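You operate a simulated robot arm through the tools that you are given. There is no shell and no other tool.

The job below is to be done with a simulated robot arm. You get a single attempt, and the scene is never put back.

JOB
Swap the tank's brown filter for the white one on the tank top.
Fine: tank off first; the brown one goes in the steel pan; shut and clamp the cover. Set down upright: brown filter, white filter. Where these are worked on the way, their far stop is far enough and under half their travel is too little: filter clamp.

It is judged by the outcome, as a careful person would: the job done as asked, and still so three seconds after it is handed in. It fails if anything else is knocked over, pushed out of place, dropped, spilled or broken. A push-on lid holds only when it is set on centred and level and pressed home; a screw cap is set on level and turned clockwise until tight.

ROBOT AND FRAMES
A 6-joint arm with a three-finger gripper, fixed in place. Base frame: the origin is on the floor under the middle of its stand, x ahead of it, y to its left, z up. Readings come in m, degrees, newtons and seconds.
It reaches about 1.213 m from its shoulder. Its first joint turns from -166.0 to 166.0 degrees. Payload 4.89 kg.
The TCP is the grasp point between the finger pads, 0.03 m short of the fingertips. In the tool frame z runs along the fingers and y along their closing line. The gripper opens to 0.164 m; its body begins 0.125 m behind the TCP.
Orientation is that of the tool frame in the base frame, as a unit quaternion [x, y, z, w]. With the fingers straight down and closing along the base's y, the tool's x points along the base's -x, its y along +y and its z along -z.

CONTROLS
- The arm moves only by the tool apply_moves. Its argument "plan" is a list of rows, each a list of 6 numbers: the shift along the tool's x, y, z in m, then the turn, a rotation vector about the tool's x, y, z in degrees. In form: [[tx, ty, tz, rx, ry, rz], ...]. A call has 1 to 20 rows; each row is the pose to reach, as a shift and turn from the pose commanded when the call began, along the tool's axes at that moment. "gripper" is the finger opening in m, from 0 to 0.164, set as the call begins (left out, the last holds). A row lasts 0.2 s, in which the tool goes at most 0.05 m and 8.6 degrees; a call with a longer step from one row to the next is refused whole, and so is a gripper value outside its range. Where a pose cannot be reached the arm comes as near as it can. A force on the tool above 90 N (or 10 N above the force at the start of the call, whichever is more), or a blocked arm, ends the call early, and 0.2 s more pass. The fingers move at their own pace (about 0.108 m/s each) and stop on an object; they squeeze with about 29 N. The grip force told is the motor's: it shows also when the fingers shut on nothing. Time passes only in rows, and 0.2 s behind the last, so rows that repeat a pose let the fingers close. It gives the time, the measured TCP pose, the force on the tool (base axes), the opening and the grip force at its end, in the units of the frame above (readings bear some noise), with the torque about the TCP (base axes, N m) and any sound that the robot's microphone picked up, and new pictures: "pictures" is both (left out), scene, wrist or none.
- Cameras (640 x 400 px; columns grow to the right, rows downward): "scene" is fixed at [0.3996, -0.5003, 1.5132]; the picture's right is [-0.55, 0.83, 0.00], its down [0.69, 0.46, -0.57] and it looks along [-0.47, -0.31, -0.82] (base axes); focal length 214 px, centre (320, 200). "wrist" rides on the gripper at [0.076, -0.002, -0.152] in the tool frame; the picture's right is [0.02, 1.00, 0.00], its down [-0.88, 0.02, -0.47] and it looks along [-0.47, 0.01, 0.88] (tool axes); focal length 247 px, centre (320, 200). There is no depth. A picture from a camera that has moved, and an enlarged one, comes with that camera's place and axes in the base frame and with its lens.
- move_column(by): moves the trunk up (or, below 0, down) by that many m; the arm rides with it, the base frame stays. It gives what a move gives, with no picture.
- inspect(camera, box): a new picture of the part [left, top, right, bottom] of that camera's present view, enlarged. It takes no simulated time.
- sign_off(): hands the job in; it is judged then, once.

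Places have to be worked out from the pictures, the camera data and where the tool is seen. Open the gripper and draw the arm clear of the work before you hand the job in, unless the task says otherwise.

The tools are called after "Request:" as name(argument=value, ...) on one line, values as JSON. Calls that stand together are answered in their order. apply_moves: Moves the arm, as the interface text tells. Its arguments: {"type":"object","properties":{"plan":{"type":"array","items":{"type":"array","items":{"type":"number"}}},"gripper":{"type":"number"},"pictures":{"type":"string","enum":["both","scene","wrist","none"]}},"required":["plan"]} The other tools are called the same way: move_column (by) moves the trunk up or down; inspect (camera, box) takes an enlarged picture of a part of a camera's view; sign_off () hands the job in.

At the start:

```text
time: 0.0
tool_pos: [-0.1126, -0.636, 1.2863]
tcp_rot: [0.0, 1.0, 0.0, 0.0]
ft_force: [-0.5, -0.4, 0.7]
wrist_torque: [-0.01, 0.0, 0.02]
gripper_width: 0.1642
grasp_force: 0.1
trunk travel left (down, up): [-0.2, 0.19]
```

scene: 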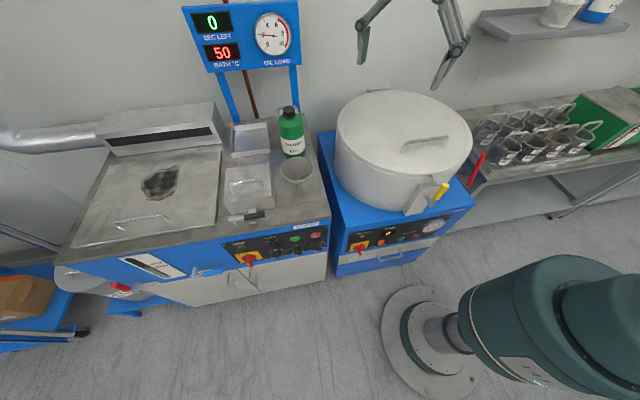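
wrist: 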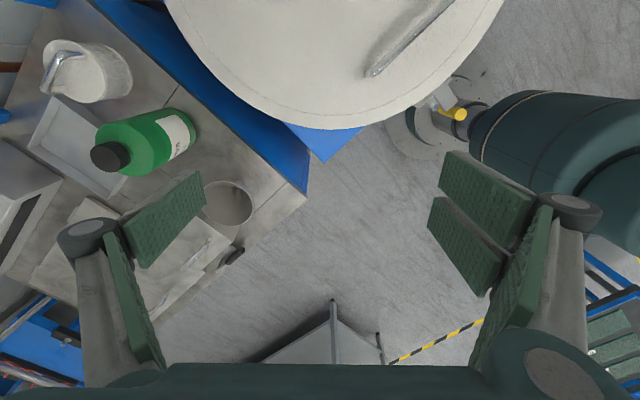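

I'll look closely at the tank area before moving: the tank (ultrasonic/parts washer) with a bath cover, a filter housing, bottle, white filter, and steel pan.

Request:
inspect(camera="scene", box=[200, 90, 340, 180])

Request:
inspect(camera="scene", box=[200, 170, 340, 280])

Request:
inspect(camera="scene", box=[50, 90, 240, 210])

Request:
inspect(camera="scene", box=[320, 180, 480, 280])

Request:
inspect(camera="wrist", box=[0, 0, 320, 200])

Request:
inspect(camera="wrist", box=[0, 180, 320, 400])

```text
4.44 times, centred on (270, 135) of scene
camera zoom: at [0.3996, -0.5003, 1.5132], right [-0.55, 0.83, 0.0], down [0.69, 0.46, -0.57], along [-0.47, -0.31, -0.82], focal length 953 px, centre (542, 489)
```

zoom: 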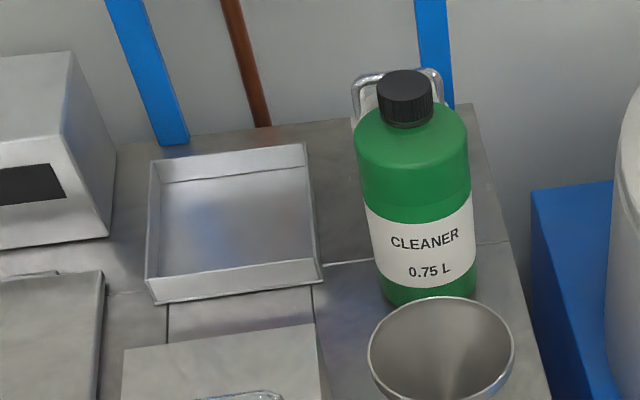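

```text
3.64 times, centred on (270, 225) of scene
camera zoom: at [0.3996, -0.5003, 1.5132], right [-0.55, 0.83, 0.0], down [0.69, 0.46, -0.57], along [-0.47, -0.31, -0.82], focal length 780 px, centre (502, 109)
```

zoom: 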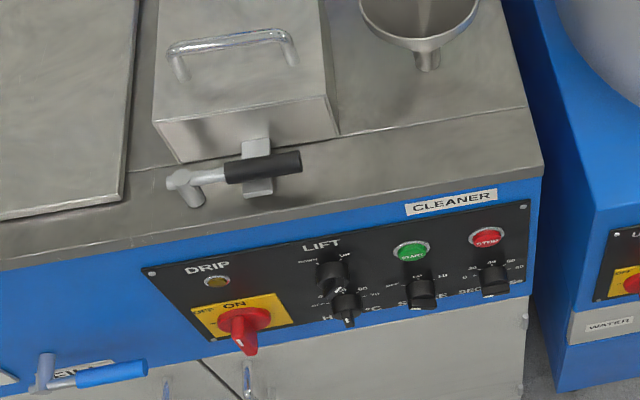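

```text
3.33 times, centred on (145, 150) of scene
camera zoom: at [0.3996, -0.5003, 1.5132], right [-0.55, 0.83, 0.0], down [0.69, 0.46, -0.57], along [-0.47, -0.31, -0.82], focal length 715 px, centre (903, 367)
```

zoom: 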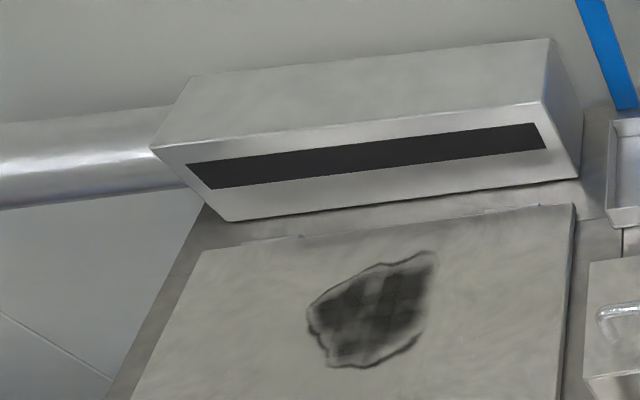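

```text
4.00 times, centred on (400, 230) of scene
camera zoom: at [0.3996, -0.5003, 1.5132], right [-0.55, 0.83, 0.0], down [0.69, 0.46, -0.57], along [-0.47, -0.31, -0.82], focal length 858 px, centre (0, 80)
```

zoom: 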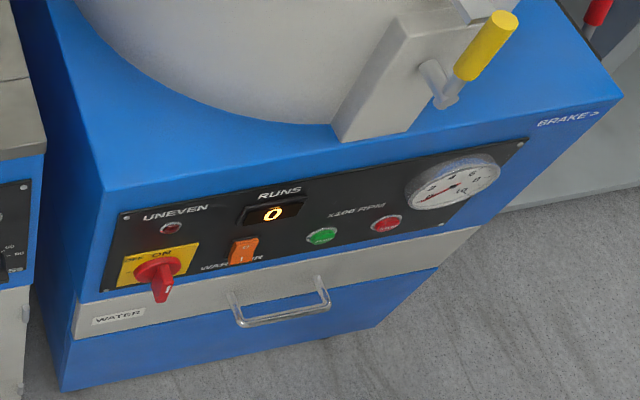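

```text
2.00 times, centred on (160, 100) of wrist
camera zoom: at [-0.1891, -0.638, 1.4402], right [-0.02, 1.0, 0.0], down [0.88, 0.02, 0.47], along [0.47, 0.01, -0.88], focal length 494 px, centre (640, 400)
```

zoom: 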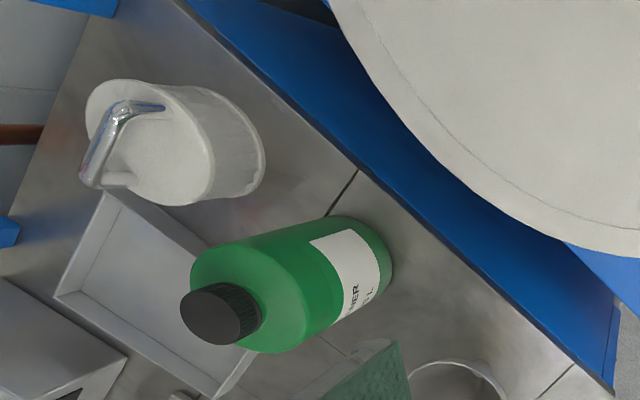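

```text
1.82 times, centred on (160, 290) of wrist
camera zoom: at [-0.1891, -0.638, 1.4402], right [-0.02, 1.0, 0.0], down [0.88, 0.02, 0.47], along [0.47, 0.01, -0.88], focal length 449 px, centre (611, 36)
```

zoom: 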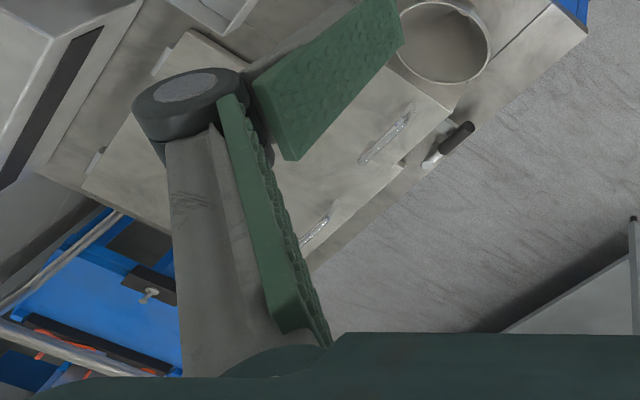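

The tank top sits at about z≈0.90 and its front edge runs at roughly 45° to the base axes. I'll zoom in on the clamp, switch, and cover details.

Request:
inspect(camera="scene", box=[210, 150, 290, 200])

Request:
inspect(camera="scene", box=[215, 190, 295, 240])

Request:
inspect(camera="scene", box=[220, 225, 300, 275])

Request:
inspect(camera="scene", box=[270, 215, 350, 265])

Request:
inspect(camera="wrist", box=[0, 20, 160, 120])

Request:
inspect(camera="wrist", box=[120, 170, 280, 270])

```text
8.00 times, centred on (250, 175) of scene
camera zoom: at [0.3996, -0.5003, 1.5132], right [-0.55, 0.83, 0.0], down [0.69, 0.46, -0.57], along [-0.47, -0.31, -0.82], focal length 1716 px, centre (880, 400)
```

zoom: 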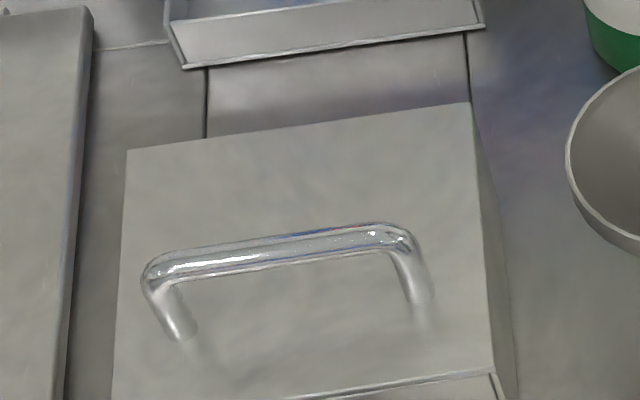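

```text
8.00 times, centred on (255, 215) of scene
camera zoom: at [0.3996, -0.5003, 1.5132], right [-0.55, 0.83, 0.0], down [0.69, 0.46, -0.57], along [-0.47, -0.31, -0.82], focal length 1716 px, centre (840, 80)
```

zoom: 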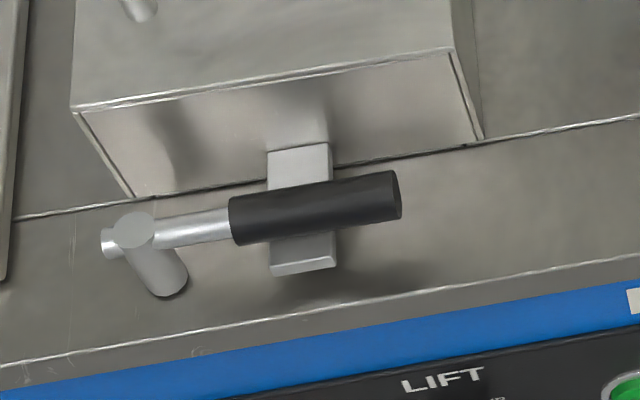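

```text
8.00 times, centred on (260, 250) of scene
camera zoom: at [0.3996, -0.5003, 1.5132], right [-0.55, 0.83, 0.0], down [0.69, 0.46, -0.57], along [-0.47, -0.31, -0.82], focal length 1716 px, centre (800, -200)
```

zoom: 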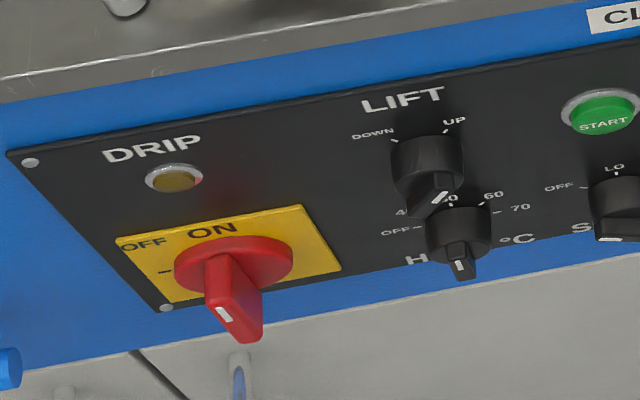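

```text
8.00 times, centred on (310, 240) of scene
camera zoom: at [0.3996, -0.5003, 1.5132], right [-0.55, 0.83, 0.0], down [0.69, 0.46, -0.57], along [-0.47, -0.31, -0.82], focal length 1716 px, centre (400, -120)
```

zoom: 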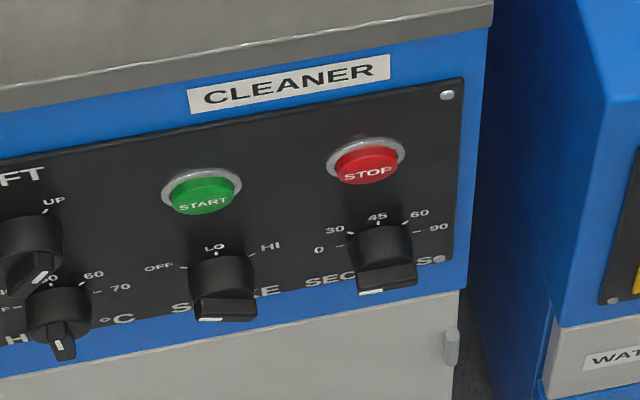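

```text
4.00 times, centred on (80, 70) of wrist
camera zoom: at [-0.1891, -0.638, 1.4402], right [-0.02, 1.0, 0.0], down [0.88, 0.02, 0.47], along [0.47, 0.01, -0.88], focal length 988 px, centre (1280, 720)
```

zoom: 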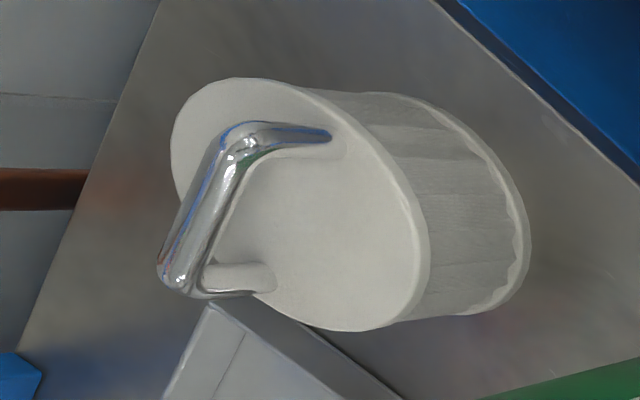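

```text
4.00 times, centred on (200, 220) of wrist
camera zoom: at [-0.1891, -0.638, 1.4402], right [-0.02, 1.0, 0.0], down [0.88, 0.02, 0.47], along [0.47, 0.01, -0.88], focal length 988 px, centre (800, 120)
```

zoom: 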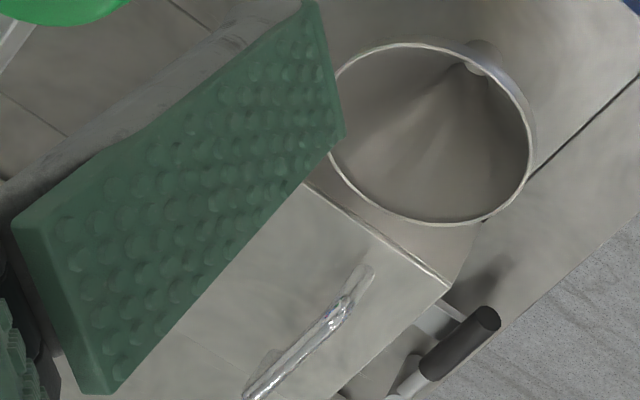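

Reading so far: red rotary switch on the front panel at ON, filter box with handle and a swing clamp lever over a tab, empty steel pan behind it, and the white filter (with a bail handle) behind the green bottle. I'll first swing the arm toward the front of the tank and yaw it to align with the tank.

Request:
apply_moves(plan=[[-0.046, 0.0086, 0.004, 0, 0, -4.34], [-0.092, 0.0172, 0.008, 0, 0, -8.68], [-0.138, 0.0258, 0.012, 0, 0, -13.02], [-0.184, 0.0344, 0.016, 0, 0, -17.36], [-0.23, 0.043, 0.02, 0, 0, -21.7], [-0.276, 0.0516, 0.024, 0, 0, -26.04], [-0.322, 0.0602, 0.028, 0, 0, -30.38], [-0.368, 0.0688, 0.032, 0, 0, -34.72], [-0.414, 0.0774, 0.036, 0, 0, -39.06], [-0.46, 0.086, 0.04, 0, 0, -43.4]], gripper=0.06)

```text
time: 2.2
tool_pos: [0.3483, -0.5526, 1.2484]
tcp_rot: [-0.37, 0.929, 0.0, 0.0]
ft_force: [-1.4, -0.2, 0.5]
wrist_torque: [-0.02, -0.2, 0.0]
gripper_width: 0.0603
grasp_force: 0.2
trunk travel left (down, up): [-0.2, 0.19]
camera wrist: at [0.2931, -0.6059, 1.4011], right [-0.7, 0.71, 0.0], down [0.63, 0.62, 0.47], along [0.34, 0.33, -0.88], focal length 247 px, centre (320, 200)
```

scene: 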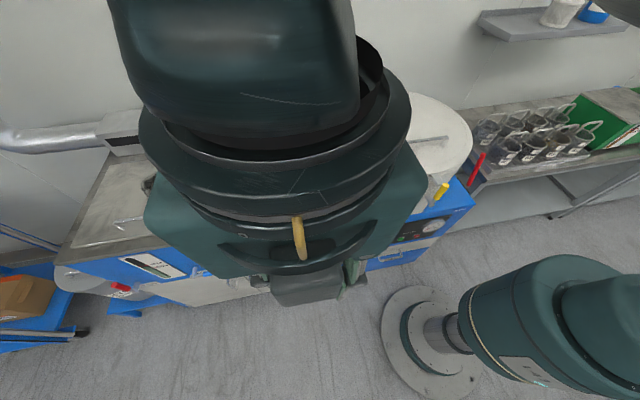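
wrist: 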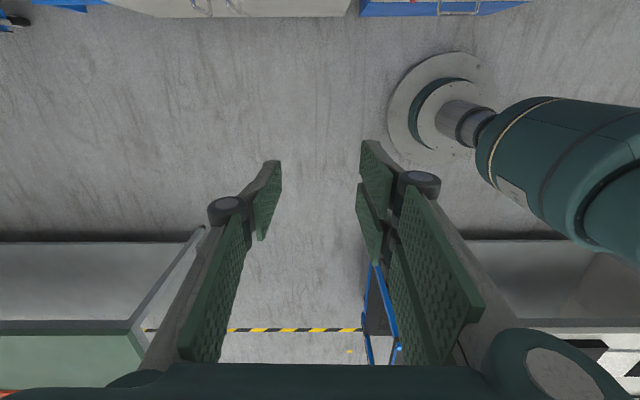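

The arm moved as planned. Next I pitch the tool to horizontal (pointing into the tank front) while lowering it to a standoff in front of the control panel.

Request:
apply_moves(plan=[[-0.0048, -0.0191, 0.0375, 0, 7.5, 0], [-0.0097, -0.0383, 0.075, 0, 15, 0], [-0.0145, -0.0574, 0.1125, 0, 22.5, 0], [-0.0193, -0.0766, 0.15, 0, 30, 0], [-0.0242, -0.0957, 0.1875, 0, 37.5, 0], [-0.029, -0.1149, 0.225, 0, 45, 0], [-0.0338, -0.134, 0.2625, 0, 52.5, 0], [-0.0387, -0.1531, 0.3, 0, 60, 0], [-0.0435, -0.1723, 0.3375, 0, 67.5, 0], [-0.0483, -0.1914, 0.375, 0, 75, 0], [-0.0532, -0.2106, 0.4125, 0, 82.5, 0], [-0.058, -0.2297, 0.45, 0, 90, 0]])

```text
time: 4.8
tool_pos: [0.5479, -0.6789, 0.7958]
tcp_rot: [0.261, -0.656, 0.262, 0.658]
ft_force: [-0.3, -1.0, -1.0]
wrist_torque: [-0.01, 0.0, -0.01]
gripper_width: 0.0599
grasp_force: 0.0
trunk travel left (down, up): [-0.2, 0.19]
camera wrist: at [0.6595, -0.5764, 0.8727], right [-0.69, 0.73, 0.02], down [0.33, 0.34, -0.88], along [-0.65, -0.6, -0.47], focal length 247 px, centre (320, 200)
```

scene: 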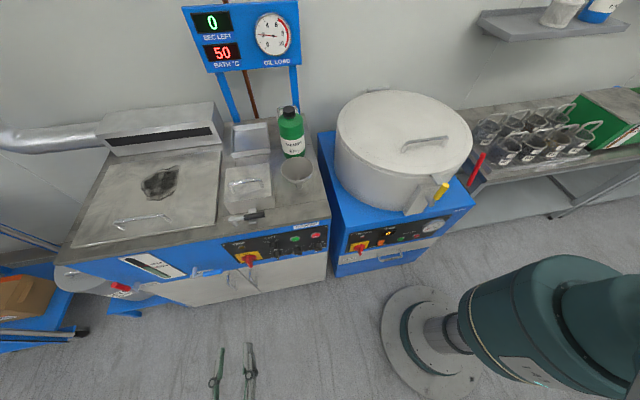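
wrist: 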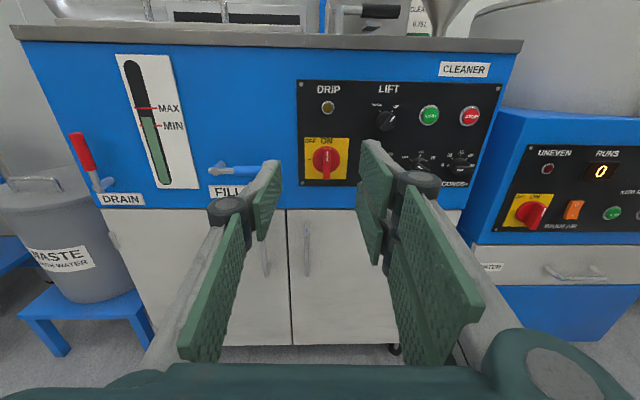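

Excellent frontal view of the panel. Let me zoom in on the switch and the clamp/filter box.

Request:
inspect(camera="wrist", box=[280, 70, 440, 190])

Request:
inspect(camera="wrist", box=[300, 0, 500, 60])

Request:
inspect(camera="wrist", box=[0, 0, 320, 200])

```text
3.33 times, centred on (360, 130) of wrist
camera zoom: at [0.6595, -0.5764, 0.8727], right [-0.69, 0.73, 0.02], down [0.33, 0.34, -0.88], along [-0.65, -0.6, -0.47], focal length 823 px, centre (187, 433)
```

zoom: 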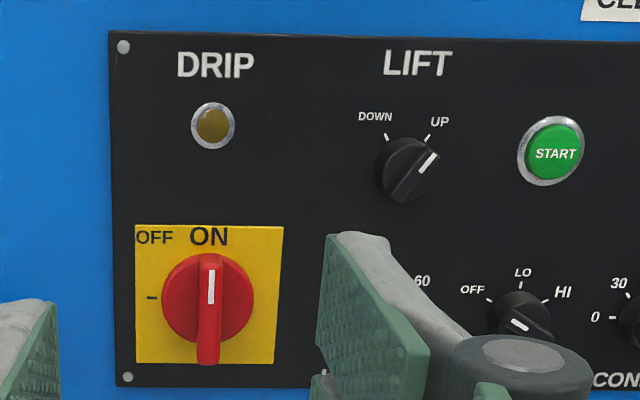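

```text
3.20 times, centred on (400, 30) of wrist
camera zoom: at [0.6595, -0.5764, 0.8727], right [-0.69, 0.73, 0.02], down [0.33, 0.34, -0.88], along [-0.65, -0.6, -0.47], focal length 790 px, centre (64, 744)
```

zoom: 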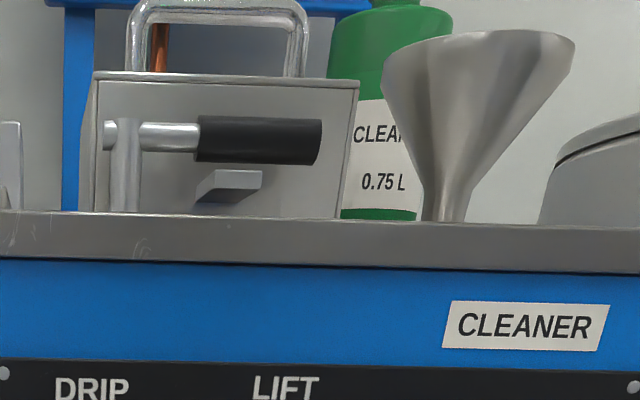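

```text
2.00 times, centred on (160, 100) of wrist
camera zoom: at [0.6595, -0.5764, 0.8727], right [-0.69, 0.73, 0.02], down [0.33, 0.34, -0.88], along [-0.65, -0.6, -0.47], focal length 494 px, centre (640, 400)
```

zoom: 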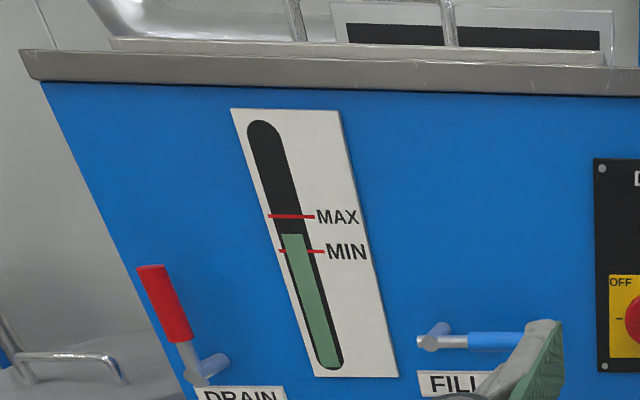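

The switch bar is vertical (ON), with OFF at its left; I triangulate the knob's disc centre at about (0.315, -0.881, 0.716). I'll approach halfway with a narrower opening and check alignment.

Request:
apply_moves(plan=[[-0.02, 0.003, 0.04, 0, 0, 0], [-0.04, 0.006, 0.08, 0, 0, 0], [-0.06, 0.009, 0.12, 0, 0, 0], [-0.081, 0.013, 0.16, 0, 0, 0], [-0.081, 0.013, 0.19, 0, 0, 0]], gripper=0.05)

Request:
inspect(camera="wrist", box=[220, 80, 420, 205])

Request:
inspect(camera="scene", box=[200, 220, 300, 282])

```text
time: 6.0
tool_pos: [0.4017, -0.7984, 0.715]
tcp_rot: [-0.262, 0.657, -0.262, -0.657]
ft_force: [0.2, 1.4, 1.0]
wrist_torque: [0.03, -0.03, 0.0]
gripper_width: 0.0499
grasp_force: 0.0
trunk travel left (down, up): [-0.2, 0.19]
camera wrist: at [0.5143, -0.6947, 0.7923], right [-0.69, 0.73, 0.02], down [0.33, 0.34, -0.88], along [-0.65, -0.6, -0.47], focal length 247 px, centre (320, 200)
```

scene: 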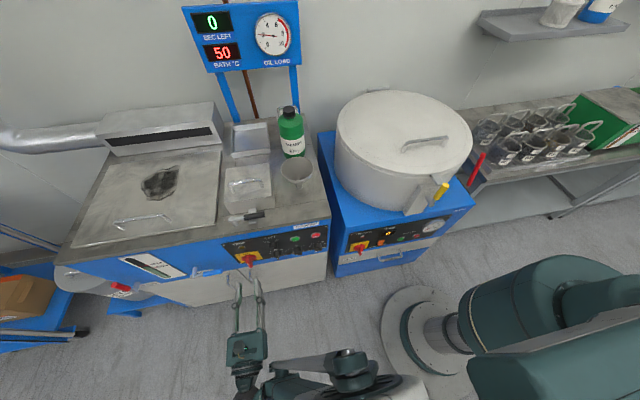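
wrist: 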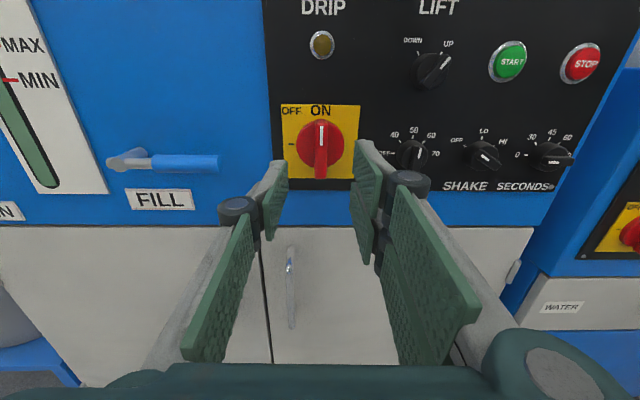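

```text
3.20 times, centred on (320, 142) of wrist
camera zoom: at [0.5143, -0.6947, 0.7923], right [-0.69, 0.73, 0.02], down [0.33, 0.34, -0.88], along [-0.65, -0.6, -0.47], focal length 790 px, centre (320, 384)
```

zoom: 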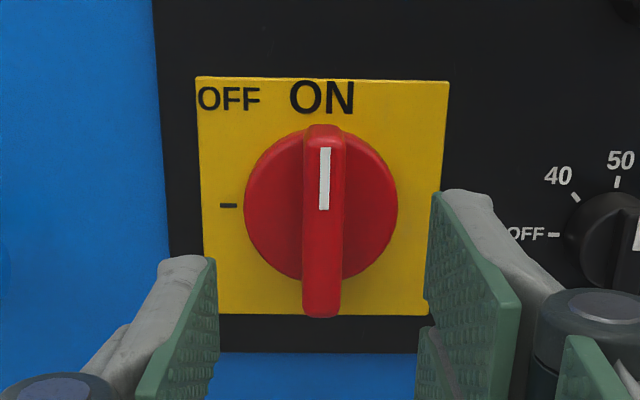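

```text
6.40 times, centred on (250, 251) of scene
camera zoom: at [0.3996, -0.5003, 1.5132], right [-0.55, 0.83, 0.0], down [0.69, 0.46, -0.57], along [-0.47, -0.31, -0.82], focal length 1373 px, centre (768, -126)
```

zoom: 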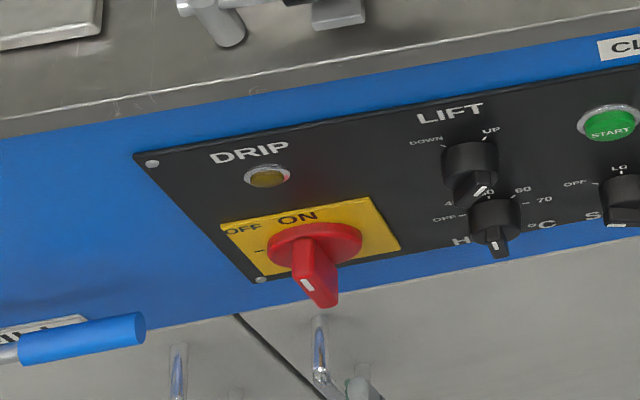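

Alignment is good: the knob sits at about x≈+2 mm, y≈0 in the tool frame, 0.118 m ahead. I'll advance so the fingertips are just short of the disc, straddling the bar, then close.

Request:
apply_moves(plan=[[0.002, 0, 0.04, 0, 0, 0], [0.002, 0, 0.07, 0, 0, 0], [0.002, 0, 0.083, 0, 0, 0]])

Request:
inspect(camera="wrist", box=[220, 80, 420, 205])

```text
time: 6.8
tool_pos: [0.3399, -0.8552, 0.7183]
tcp_rot: [0.262, -0.657, 0.262, 0.657]
ft_force: [5.5, 4.1, 1.3]
wrist_torque: [0.01, -0.01, 0.18]
gripper_width: 0.0497
grasp_force: 0.2
trunk travel left (down, up): [-0.2, 0.19]
camera wrist: at [0.4528, -0.7516, 0.7956], right [-0.69, 0.73, 0.02], down [0.33, 0.34, -0.88], along [-0.65, -0.6, -0.47], focal length 247 px, centre (320, 200)
```

scene: 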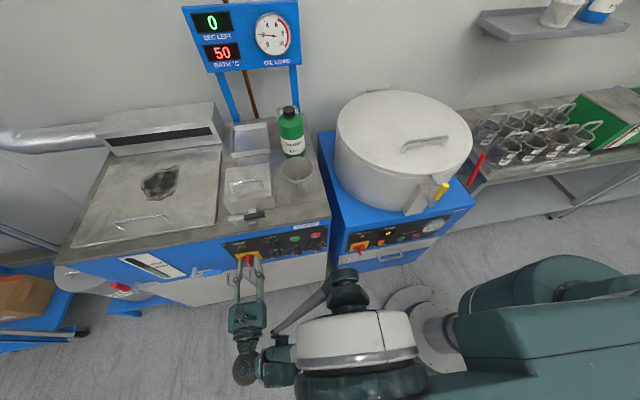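
wrist: 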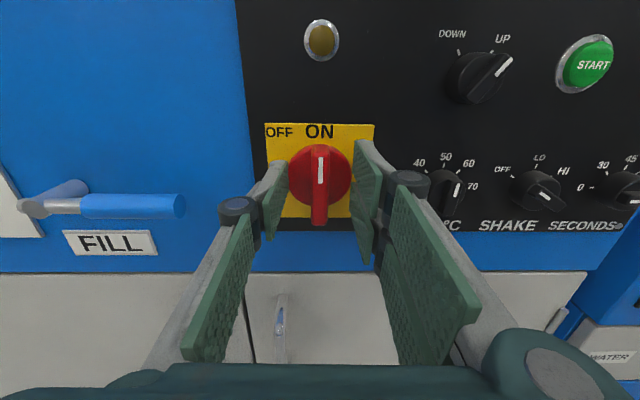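

```text
3.20 times, centred on (320, 142) of wrist
camera zoom: at [0.4528, -0.7516, 0.7956], right [-0.69, 0.73, 0.02], down [0.33, 0.34, -0.88], along [-0.65, -0.6, -0.47], focal length 790 px, centre (320, 384)
```

zoom: 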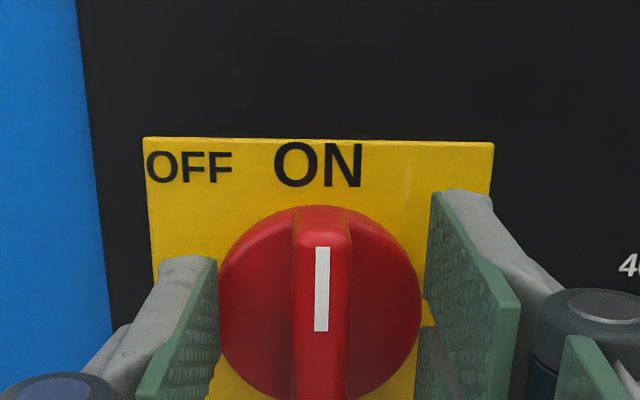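

The fingers straddle the bar; a slight force reading may be light contact, so I back off 2 mm and close on the bar.

Request:
apply_moves(plan=[[0, 0, -0.002, 0, 0, 0], [0, 0, -0.002, 0, 0, 0], [0, 0, -0.002, 0, 0, 0], [0, 0, -0.002, 0, 0, 0]], gripper=0.0, pictures="wrist")

Request:
inspect(camera="wrist", box=[220, 80, 420, 205])

```text
time: 7.8
tool_pos: [0.3403, -0.8554, 0.718]
tcp_rot: [-0.261, 0.657, -0.261, -0.657]
ft_force: [-13.1, -27.9, 7.4]
wrist_torque: [-0.12, 0.07, 1.0]
gripper_width: 0.0128
grasp_force: 45.2
trunk travel left (down, up): [-0.2, 0.19]
camera wrist: at [0.4534, -0.7516, 0.7953], right [-0.69, 0.73, 0.02], down [0.33, 0.34, -0.88], along [-0.65, -0.6, -0.47], focal length 247 px, centre (320, 200)
```

wrist: 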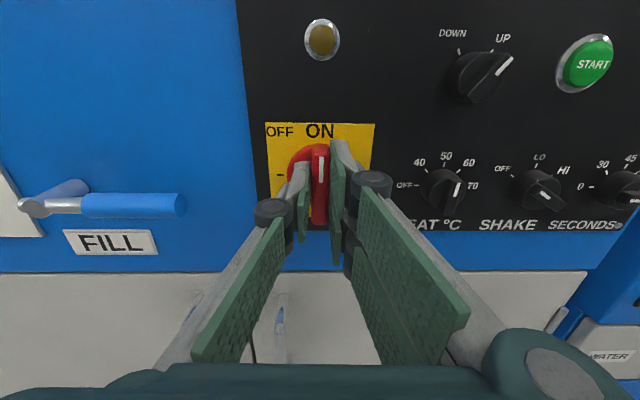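

```text
3.20 times, centred on (320, 142) of wrist
camera zoom: at [0.4534, -0.7516, 0.7953], right [-0.69, 0.73, 0.02], down [0.33, 0.34, -0.88], along [-0.65, -0.6, -0.47], focal length 790 px, centre (320, 384)
```

zoom: 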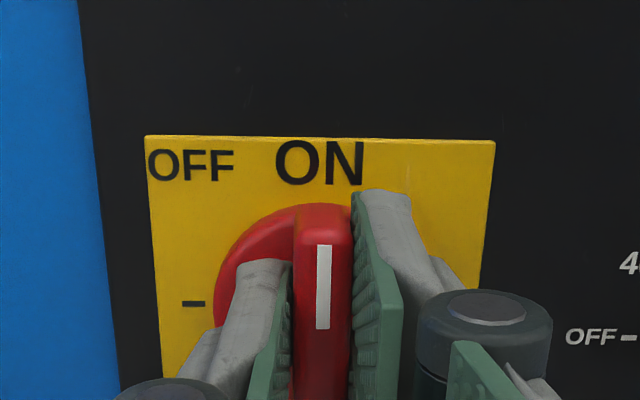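

The bar is gripped (opening 12.8 mm). Now I rotate counter-clockwise (negative about tool z) by 90° toward OFF.

Request:
apply_moves(plan=[[0, -0.0005, 0, 0, 0, -6], [0, -0.0005, 0, 0, 0, -12], [0, -0.0005, 0, 0, 0, -18], [0, -0.0005, 0, 0, 0, -24], [0, -0.0005, 0, 0, 0, -30], [0, -0.0005, 0, 0, 0, -36], [0, -0.0005, 0, 0, 0, -42], [0, -0.0005, 0, 0, 0, -48], [0, -0.0005, 0, 0, 0, -54], [0, -0.0005, 0, 0, 0, -60], [0, -0.0005, 0, 0, 0, -66], [0, -0.0005, 0, 0, 0, -72], [0, -0.0005, 0, 0, 0, -78], [0, -0.0005, 0, 0, 0, -84], [0, -0.0005, 0, 0, 0, -90]])

Request:
inspect(camera="wrist", box=[220, 80, 420, 205])

```text
time: 11.0
tool_pos: [0.3425, -0.8558, 0.7162]
tcp_rot: [0.63, -0.321, -0.237, 0.666]
ft_force: [29.8, -7.3, -41.8]
wrist_torque: [0.77, -0.81, 0.83]
gripper_width: 0.0129
grasp_force: 45.3
out of reach, approached as far as the arm can: row 15
trunk travel left (down, up): [-0.2, 0.19]
camera wrist: at [0.5047, -0.806, 0.7241], right [-0.07, 0.08, 0.99], down [-0.26, 0.96, -0.09], along [-0.96, -0.26, -0.05], focal length 247 px, centre (320, 200)
```

scene: 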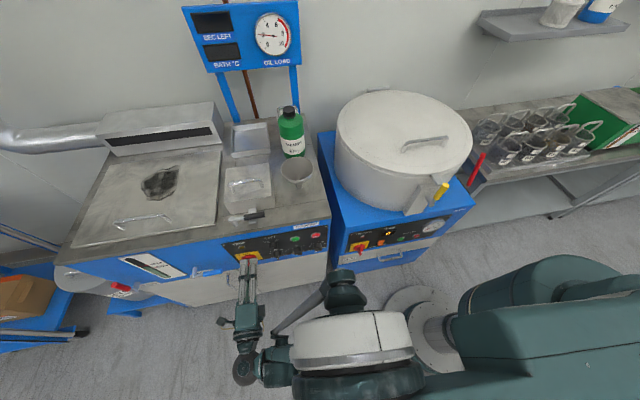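
wrist: 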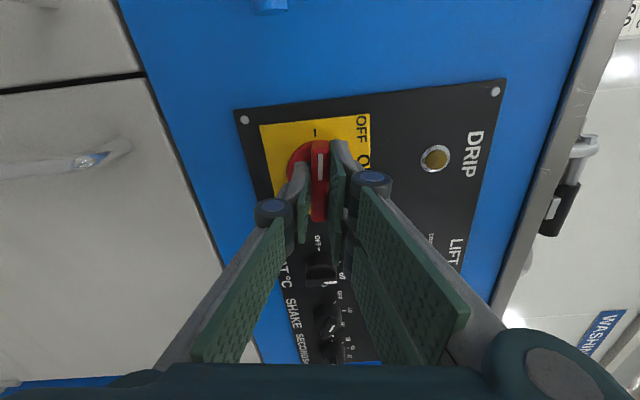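

```text
3.20 times, centred on (320, 142) of wrist
camera zoom: at [0.5047, -0.806, 0.7241], right [-0.07, 0.08, 0.99], down [-0.26, 0.96, -0.09], along [-0.96, -0.26, -0.05], focal length 790 px, centre (320, 384)
```

zoom: 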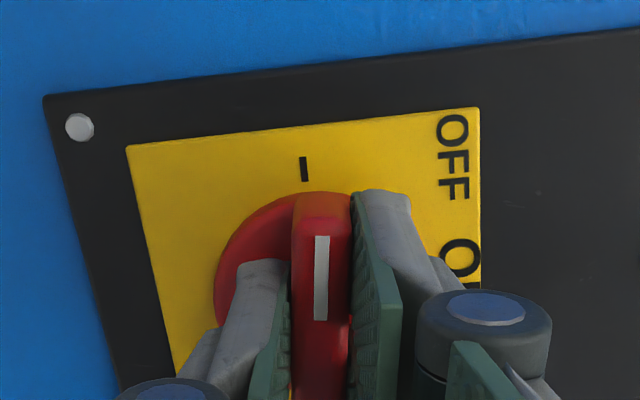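

The tank's displays went dark, so it is off; the tool reached about 83° of turn before the wrist limit. I'll release and back away slightly to look at where the switch handle rests.

Request:
apply_moves(plan=[[0, 0, 0, 0, 0, 0], [0, 0, 0, 0, 0, 0], [0, 0, -0.03, 0, 0, 0], [0, 0, -0.07, 0, 0, 0], [0, 0, -0.11, 0, 0, 0]], gripper=0.05)

Request:
inspect(camera="wrist", box=[220, 60, 420, 185])

```text
time: 12.2
tool_pos: [0.4194, -0.7807, 0.7166]
tcp_rot: [0.629, -0.323, -0.238, 0.666]
ft_force: [-1.0, -0.7, -0.7]
wrist_torque: [-0.05, 0.01, 0.01]
gripper_width: 0.05
grasp_force: 0.1
trunk travel left (down, up): [-0.2, 0.19]
camera wrist: at [0.5821, -0.732, 0.7252], right [-0.07, 0.08, 0.99], down [-0.26, 0.96, -0.1], along [-0.96, -0.26, -0.05], focal length 247 px, centre (320, 200)
```

scene: 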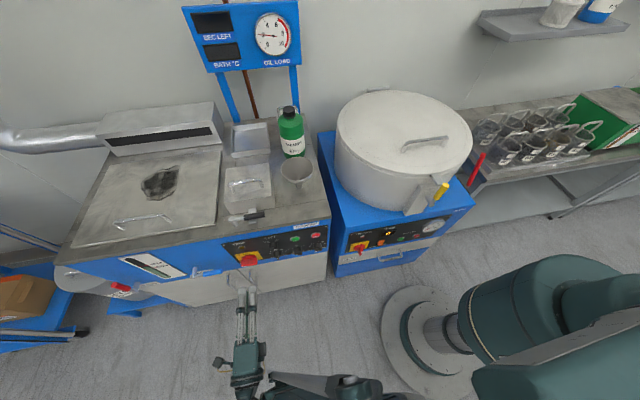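
wrist: 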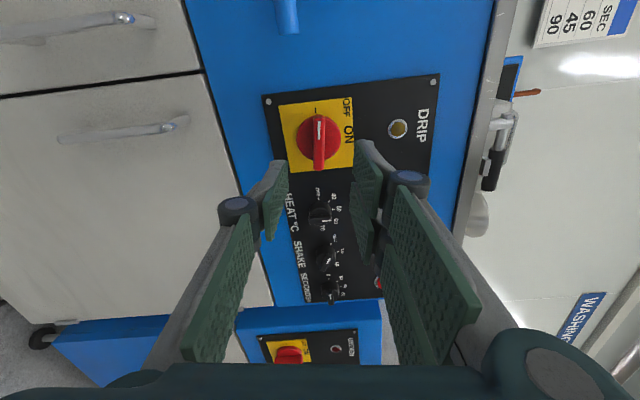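

```text
3.20 times, centred on (320, 122) of wrist
camera zoom: at [0.5821, -0.732, 0.7252], right [-0.07, 0.08, 0.99], down [-0.26, 0.96, -0.1], along [-0.96, -0.26, -0.05], focal length 790 px, centre (320, 448)
```

zoom: 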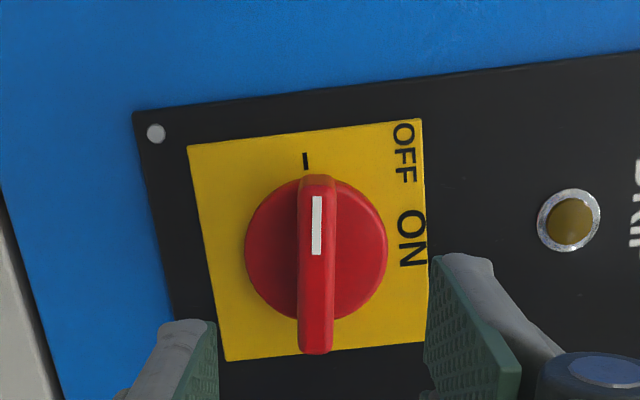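

The handle stays about 7° short of the OFF mark (tank display is dark). I'll nudge it fully home by pressing down gently on its left end with the upper finger.

Request:
apply_moves(plan=[[0.024, 0.002, 0.03, 0, 0, 0], [0.048, 0.002, 0.06, 0, 0, 0], [0.048, 0.002, 0.09, 0, 0, 0], [0.048, 0.002, 0.105, 0, 0, 0], [0.048, -0.004, 0.105, 0, 0, 0], [0.048, -0.008, 0.105, 0, 0, 0], [0.048, -0.01, 0.105, 0, 0, 0]], gripper=0.03)

Request:
inspect(camera="wrist", box=[220, 60, 420, 185])

```text
time: 13.8
tool_pos: [0.3777, -0.8865, 0.7134]
tcp_rot: [0.629, -0.321, -0.237, 0.667]
ft_force: [0.1, -0.9, -0.2]
wrist_torque: [0.02, -0.02, -0.01]
gripper_width: 0.0298
grasp_force: 0.1
trunk travel left (down, up): [-0.2, 0.19]
camera wrist: at [0.5416, -0.8378, 0.7225], right [-0.07, 0.08, 0.99], down [-0.26, 0.96, -0.1], along [-0.96, -0.26, -0.05], focal length 247 px, centre (320, 200)
```

scene: 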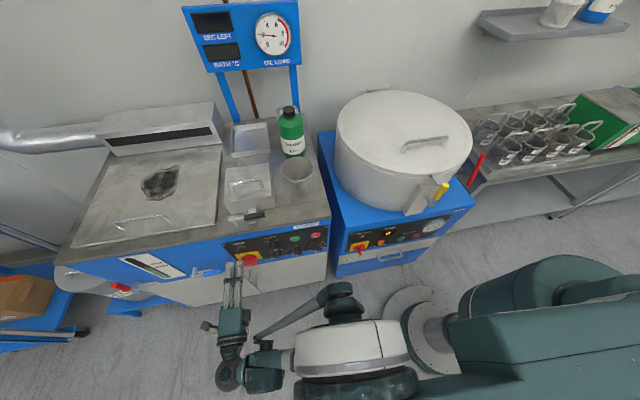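
wrist: 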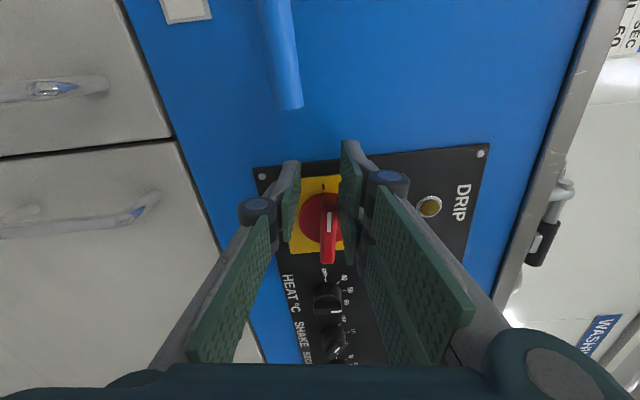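

```text
3.20 times, centred on (320, 122) of wrist
camera zoom: at [0.5416, -0.8378, 0.7225], right [-0.07, 0.08, 0.99], down [-0.26, 0.96, -0.1], along [-0.96, -0.26, -0.05], focal length 790 px, centre (320, 448)
```

zoom: 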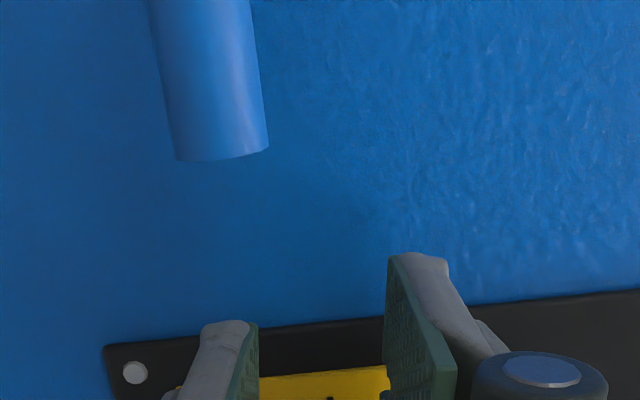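

No contact force yet; the upper finger is just touching the bar's edge. I'll continue down a few more millimetres, then retreat.

Request:
apply_moves(plan=[[0, -0.002, 0, 0, 0, 0], [0, -0.004, 0, 0, 0, 0], [0, -0.005, 0, 0, 0, 0], [0, -0.006, 0, 0, 0, 0]], pictures="none")

```text
time: 14.8
tool_pos: [0.3783, -0.8865, 0.7089]
tcp_rot: [0.629, -0.321, -0.237, 0.667]
ft_force: [2.6, 1.4, 7.8]
wrist_torque: [0.05, 0.35, -0.05]
gripper_width: 0.0331
grasp_force: 3.6
trunk travel left (down, up): [-0.2, 0.19]
```

Light contact (8 N, finger being pushed back 3 mm). I'll press a bit more then check.

Request:
apply_moves(plan=[[0, -0.002, 0, 0, 0, 0], [0, -0.004, 0, 0, 0, 0], [0, -0.004, 0, 0, 0, 0]], pictures="none")

Request:
apply_moves(plan=[[0, 0.008, 0, 0, 0, 0], [0, 0.012, 0, 0, 0, 0], [-0.024, 0.012, -0.04, 0, 0, 0], [-0.048, 0.01, -0.08, 0, 0, 0], [-0.048, 0.01, -0.11, 0, 0, 0]])

Request:
inspect(camera="wrist", box=[220, 60, 420, 185])

```text
time: 15.6
tool_pos: [0.3787, -0.8865, 0.708]
tcp_rot: [0.63, -0.321, -0.236, 0.667]
ft_force: [2.9, -4.5, 14.6]
wrist_torque: [0.12, 0.62, 0.19]
gripper_width: 0.0354
grasp_force: 6.6
out of reach, approached as far as the arm can: row 2, 3
trunk travel left (down, up): [-0.2, 0.19]
```

```text
time: 16.8
tool_pos: [0.423, -0.7757, 0.7113]
tcp_rot: [0.629, -0.322, -0.238, 0.667]
ft_force: [0.0, 0.8, -0.4]
wrist_torque: [0.0, 0.01, 0.0]
gripper_width: 0.0299
grasp_force: 0.1
trunk travel left (down, up): [-0.2, 0.19]
camera wrist: at [0.5863, -0.727, 0.7205], right [-0.07, 0.08, 0.99], down [-0.26, 0.96, -0.1], along [-0.96, -0.26, -0.05], focal length 247 px, centre (320, 200)
```

scene: 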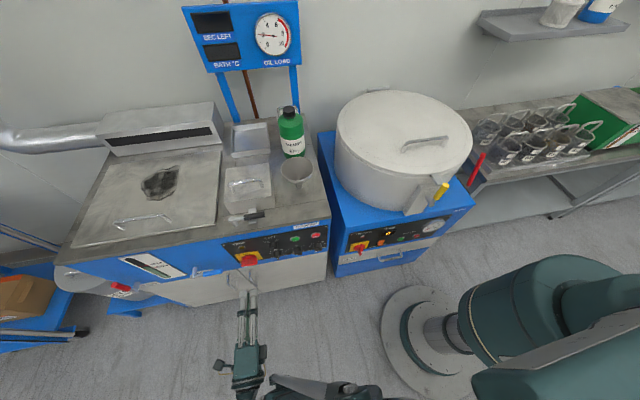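
wrist: 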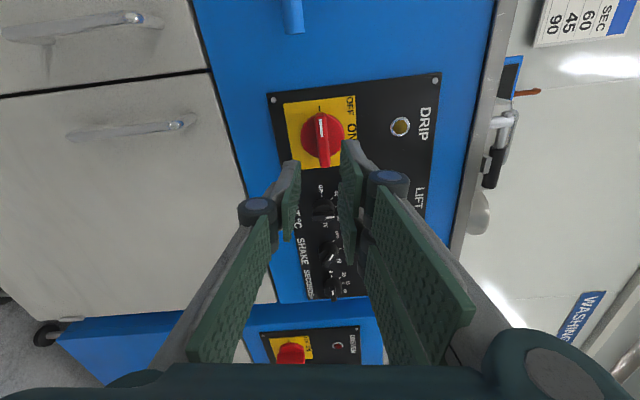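

```text
3.20 times, centred on (320, 122) of wrist
camera zoom: at [0.5863, -0.727, 0.7205], right [-0.07, 0.08, 0.99], down [-0.26, 0.96, -0.1], along [-0.96, -0.26, -0.05], focal length 790 px, centre (320, 448)
```

zoom: 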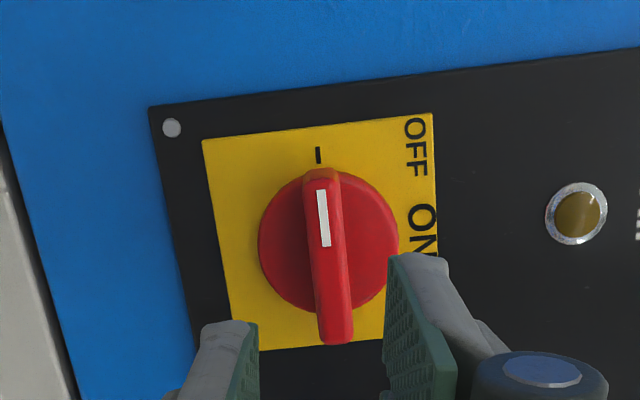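

The bar now points squarely at the OFF mark and the displays are dark. Next: back away from the panel and rotate the tool back upright, then pitch down and rise above the tank for the clamp.

Request:
apply_moves(plan=[[0, 0, -0.02, 0, 0, 7], [0, 0, -0.04, 0, 0, 14], [0, 0, -0.06, 0, 0, 21], [0, 0, -0.08, 0, 0, 28], [0, 0, -0.1, 0, 0, 35], [0, 0, -0.11, 0, 0, 42], [0, 0, -0.12, 0, 0, 49], [0, 0, -0.12, 0, 0, 56], [0, 0, -0.12, 0, 0, 63], [0, 0, -0.12, 0, 0, 70], [0, 0, -0.12, 0, 0, 77], [0, 0, -0.12, 0, 0, 83]], pictures="none")

```text
time: 19.4
tool_pos: [0.5112, -0.6931, 0.7092]
tcp_rot: [-0.256, 0.658, -0.266, -0.656]
ft_force: [-0.4, 0.3, -0.1]
wrist_torque: [0.01, 0.05, 0.0]
gripper_width: 0.03
grasp_force: 0.1
trunk travel left (down, up): [-0.2, 0.19]
```

Now I raise the tool with its horizontal orientation to get a good look at the filter box and clamp from the front.

Request:
apply_moves(plan=[[0.045, 0.01, 0, 0, 0, 0], [0.09, 0.02, 0, 0, 0, 0], [0.135, 0.03, 0, 0, 0, 0], [0.18, 0.04, 0, 0, 0, 0], [0.225, 0.05, 0, 0, 0, 0], [0.27, 0.06, 0, 0, 0, 0], [0.315, 0.07, 0, 0, 0, 0], [0.36, 0.08, 0, 0, 0, 0]], gripper=0.16)

Request:
inspect(camera="wrist", box=[200, 0, 480, 175])

```text
time: 21.2
tool_pos: [0.457, -0.6315, 1.0721]
tcp_rot: [-0.258, 0.657, -0.265, -0.657]
ft_force: [1.0, -1.9, -0.4]
wrist_torque: [-0.1, 0.12, -0.25]
gripper_width: 0.1601
grasp_force: 0.1
trunk travel left (down, up): [-0.2, 0.19]
camera wrist: at [0.5694, -0.5287, 1.1481], right [-0.69, 0.73, 0.01], down [0.33, 0.33, -0.88], along [-0.65, -0.6, -0.47], focal length 247 px, centre (320, 200)
```

scene: 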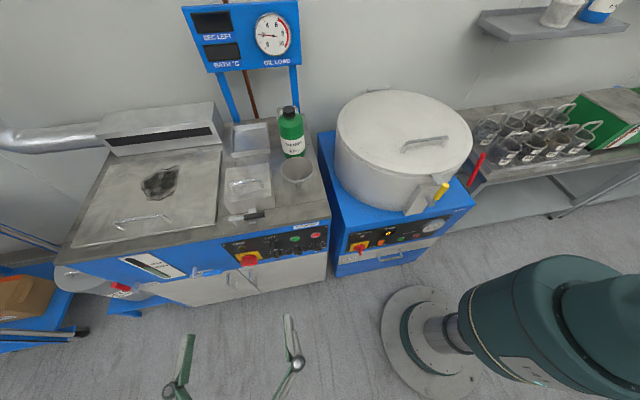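
wrist: 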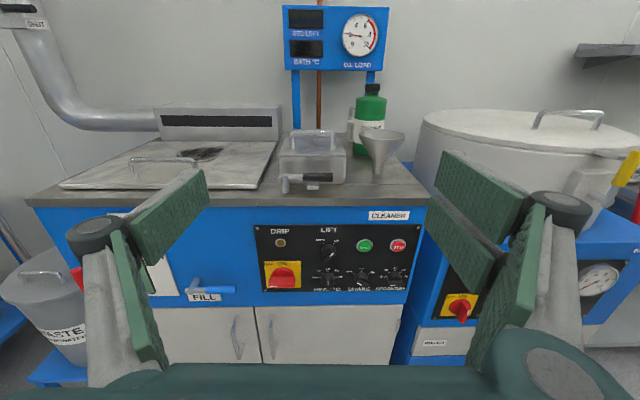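

```text
2.29 times, centred on (340, 88) of wrist
camera zoom: at [0.5694, -0.5287, 1.1481], right [-0.69, 0.73, 0.01], down [0.33, 0.33, -0.88], along [-0.65, -0.6, -0.47], focal length 564 px, centre (274, 457)
```

zoom: 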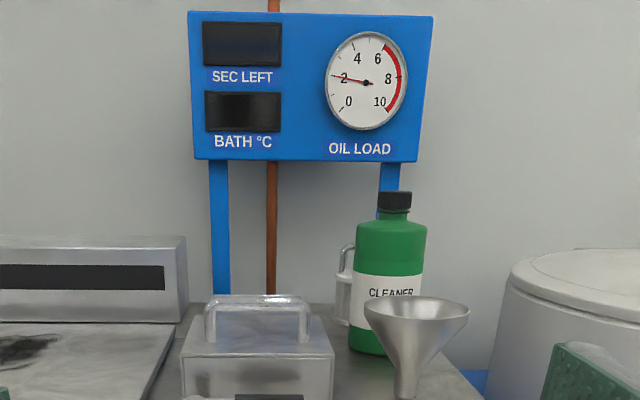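

Request:
inspect(camera="wrist", box=[260, 110, 400, 200])

Request:
inspect(camera="wrist", box=[270, 160, 340, 205])

```text
4.44 times, centred on (330, 155) of wrist
camera zoom: at [0.5694, -0.5287, 1.1481], right [-0.69, 0.73, 0.01], down [0.33, 0.33, -0.88], along [-0.65, -0.6, -0.47], focal length 1098 px, centre (276, 400)
```

zoom: 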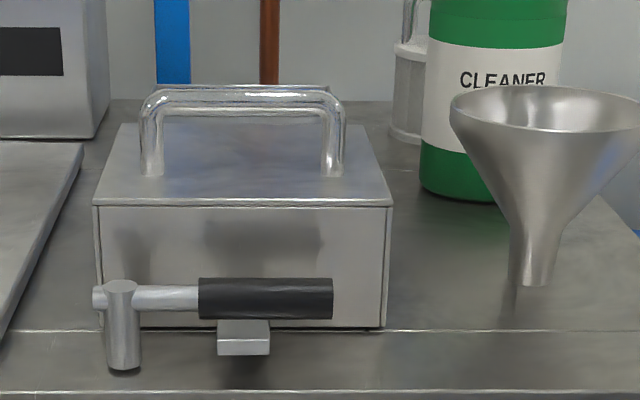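

```text
8.89 times, centred on (305, 182) of wrist
camera zoom: at [0.5694, -0.5287, 1.1481], right [-0.69, 0.73, 0.01], down [0.33, 0.33, -0.88], along [-0.65, -0.6, -0.47], focal length 2195 px, centre (453, 356)
```

zoom: 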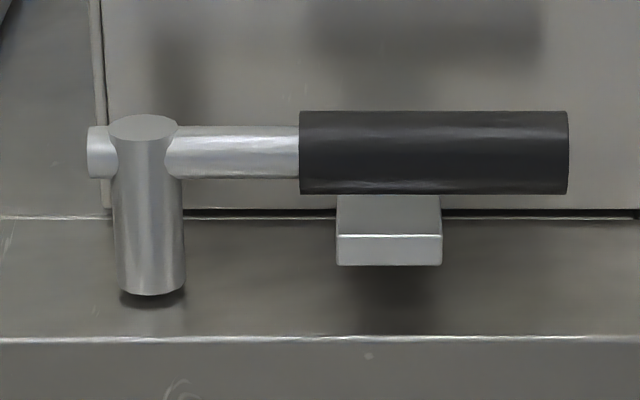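

The clamp is a vertical post with a horizontal lever lying over the cover's tab; it swings about the post. I'll pitch the tool to point down and move over the filter box.

Request:
apply_moves(plan=[[0.0123, 0.0005, 0.021, 0, -7.5, 0], [0.0247, 0.001, 0.0419, 0, -15, 0], [0.037, 0.0015, 0.0629, 0, -22.5, 0], [0.0493, 0.002, 0.0839, 0, -30, 0], [0.0617, 0.0025, 0.1048, 0, -37.5, 0], [0.074, 0.003, 0.1258, 0, -45, 0], [0.0863, 0.0036, 0.1468, 0, -52.5, 0], [0.0987, 0.0041, 0.1677, 0, -60, 0], [0.111, 0.0046, 0.1887, 0, -67.5, 0], [0.1233, 0.0051, 0.2097, 0, -75, 0], [0.1357, 0.0056, 0.2306, 0, -82.5, 0], [0.148, 0.0061, 0.2516, 0, -90, 0]])

```text
time: 23.8
tool_pos: [0.2701, -0.7992, 1.2192]
tcp_rot: [-0.37, 0.929, -0.005, 0.001]
ft_force: [1.3, 1.2, 0.4]
wrist_torque: [-0.17, 0.23, -0.04]
gripper_width: 0.1599
grasp_force: 0.1
trunk travel left (down, up): [-0.2, 0.19]
camera wrist: at [0.2152, -0.8515, 1.3735], right [-0.7, 0.71, -0.01], down [0.62, 0.62, 0.47], along [0.34, 0.33, -0.88], focal length 247 px, centre (320, 200)
```

scene: 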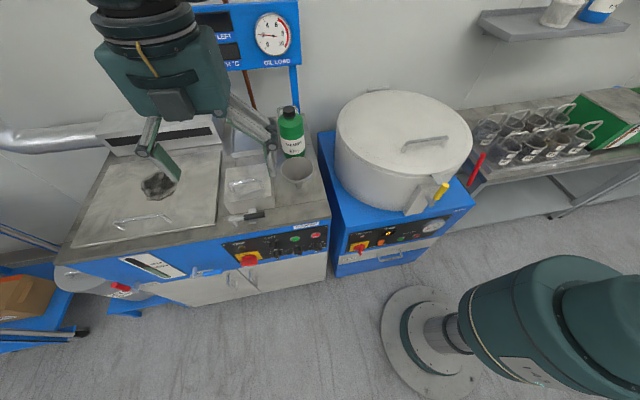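
wrist: 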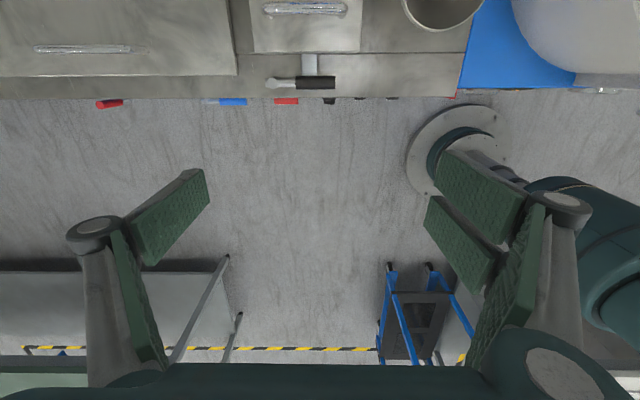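

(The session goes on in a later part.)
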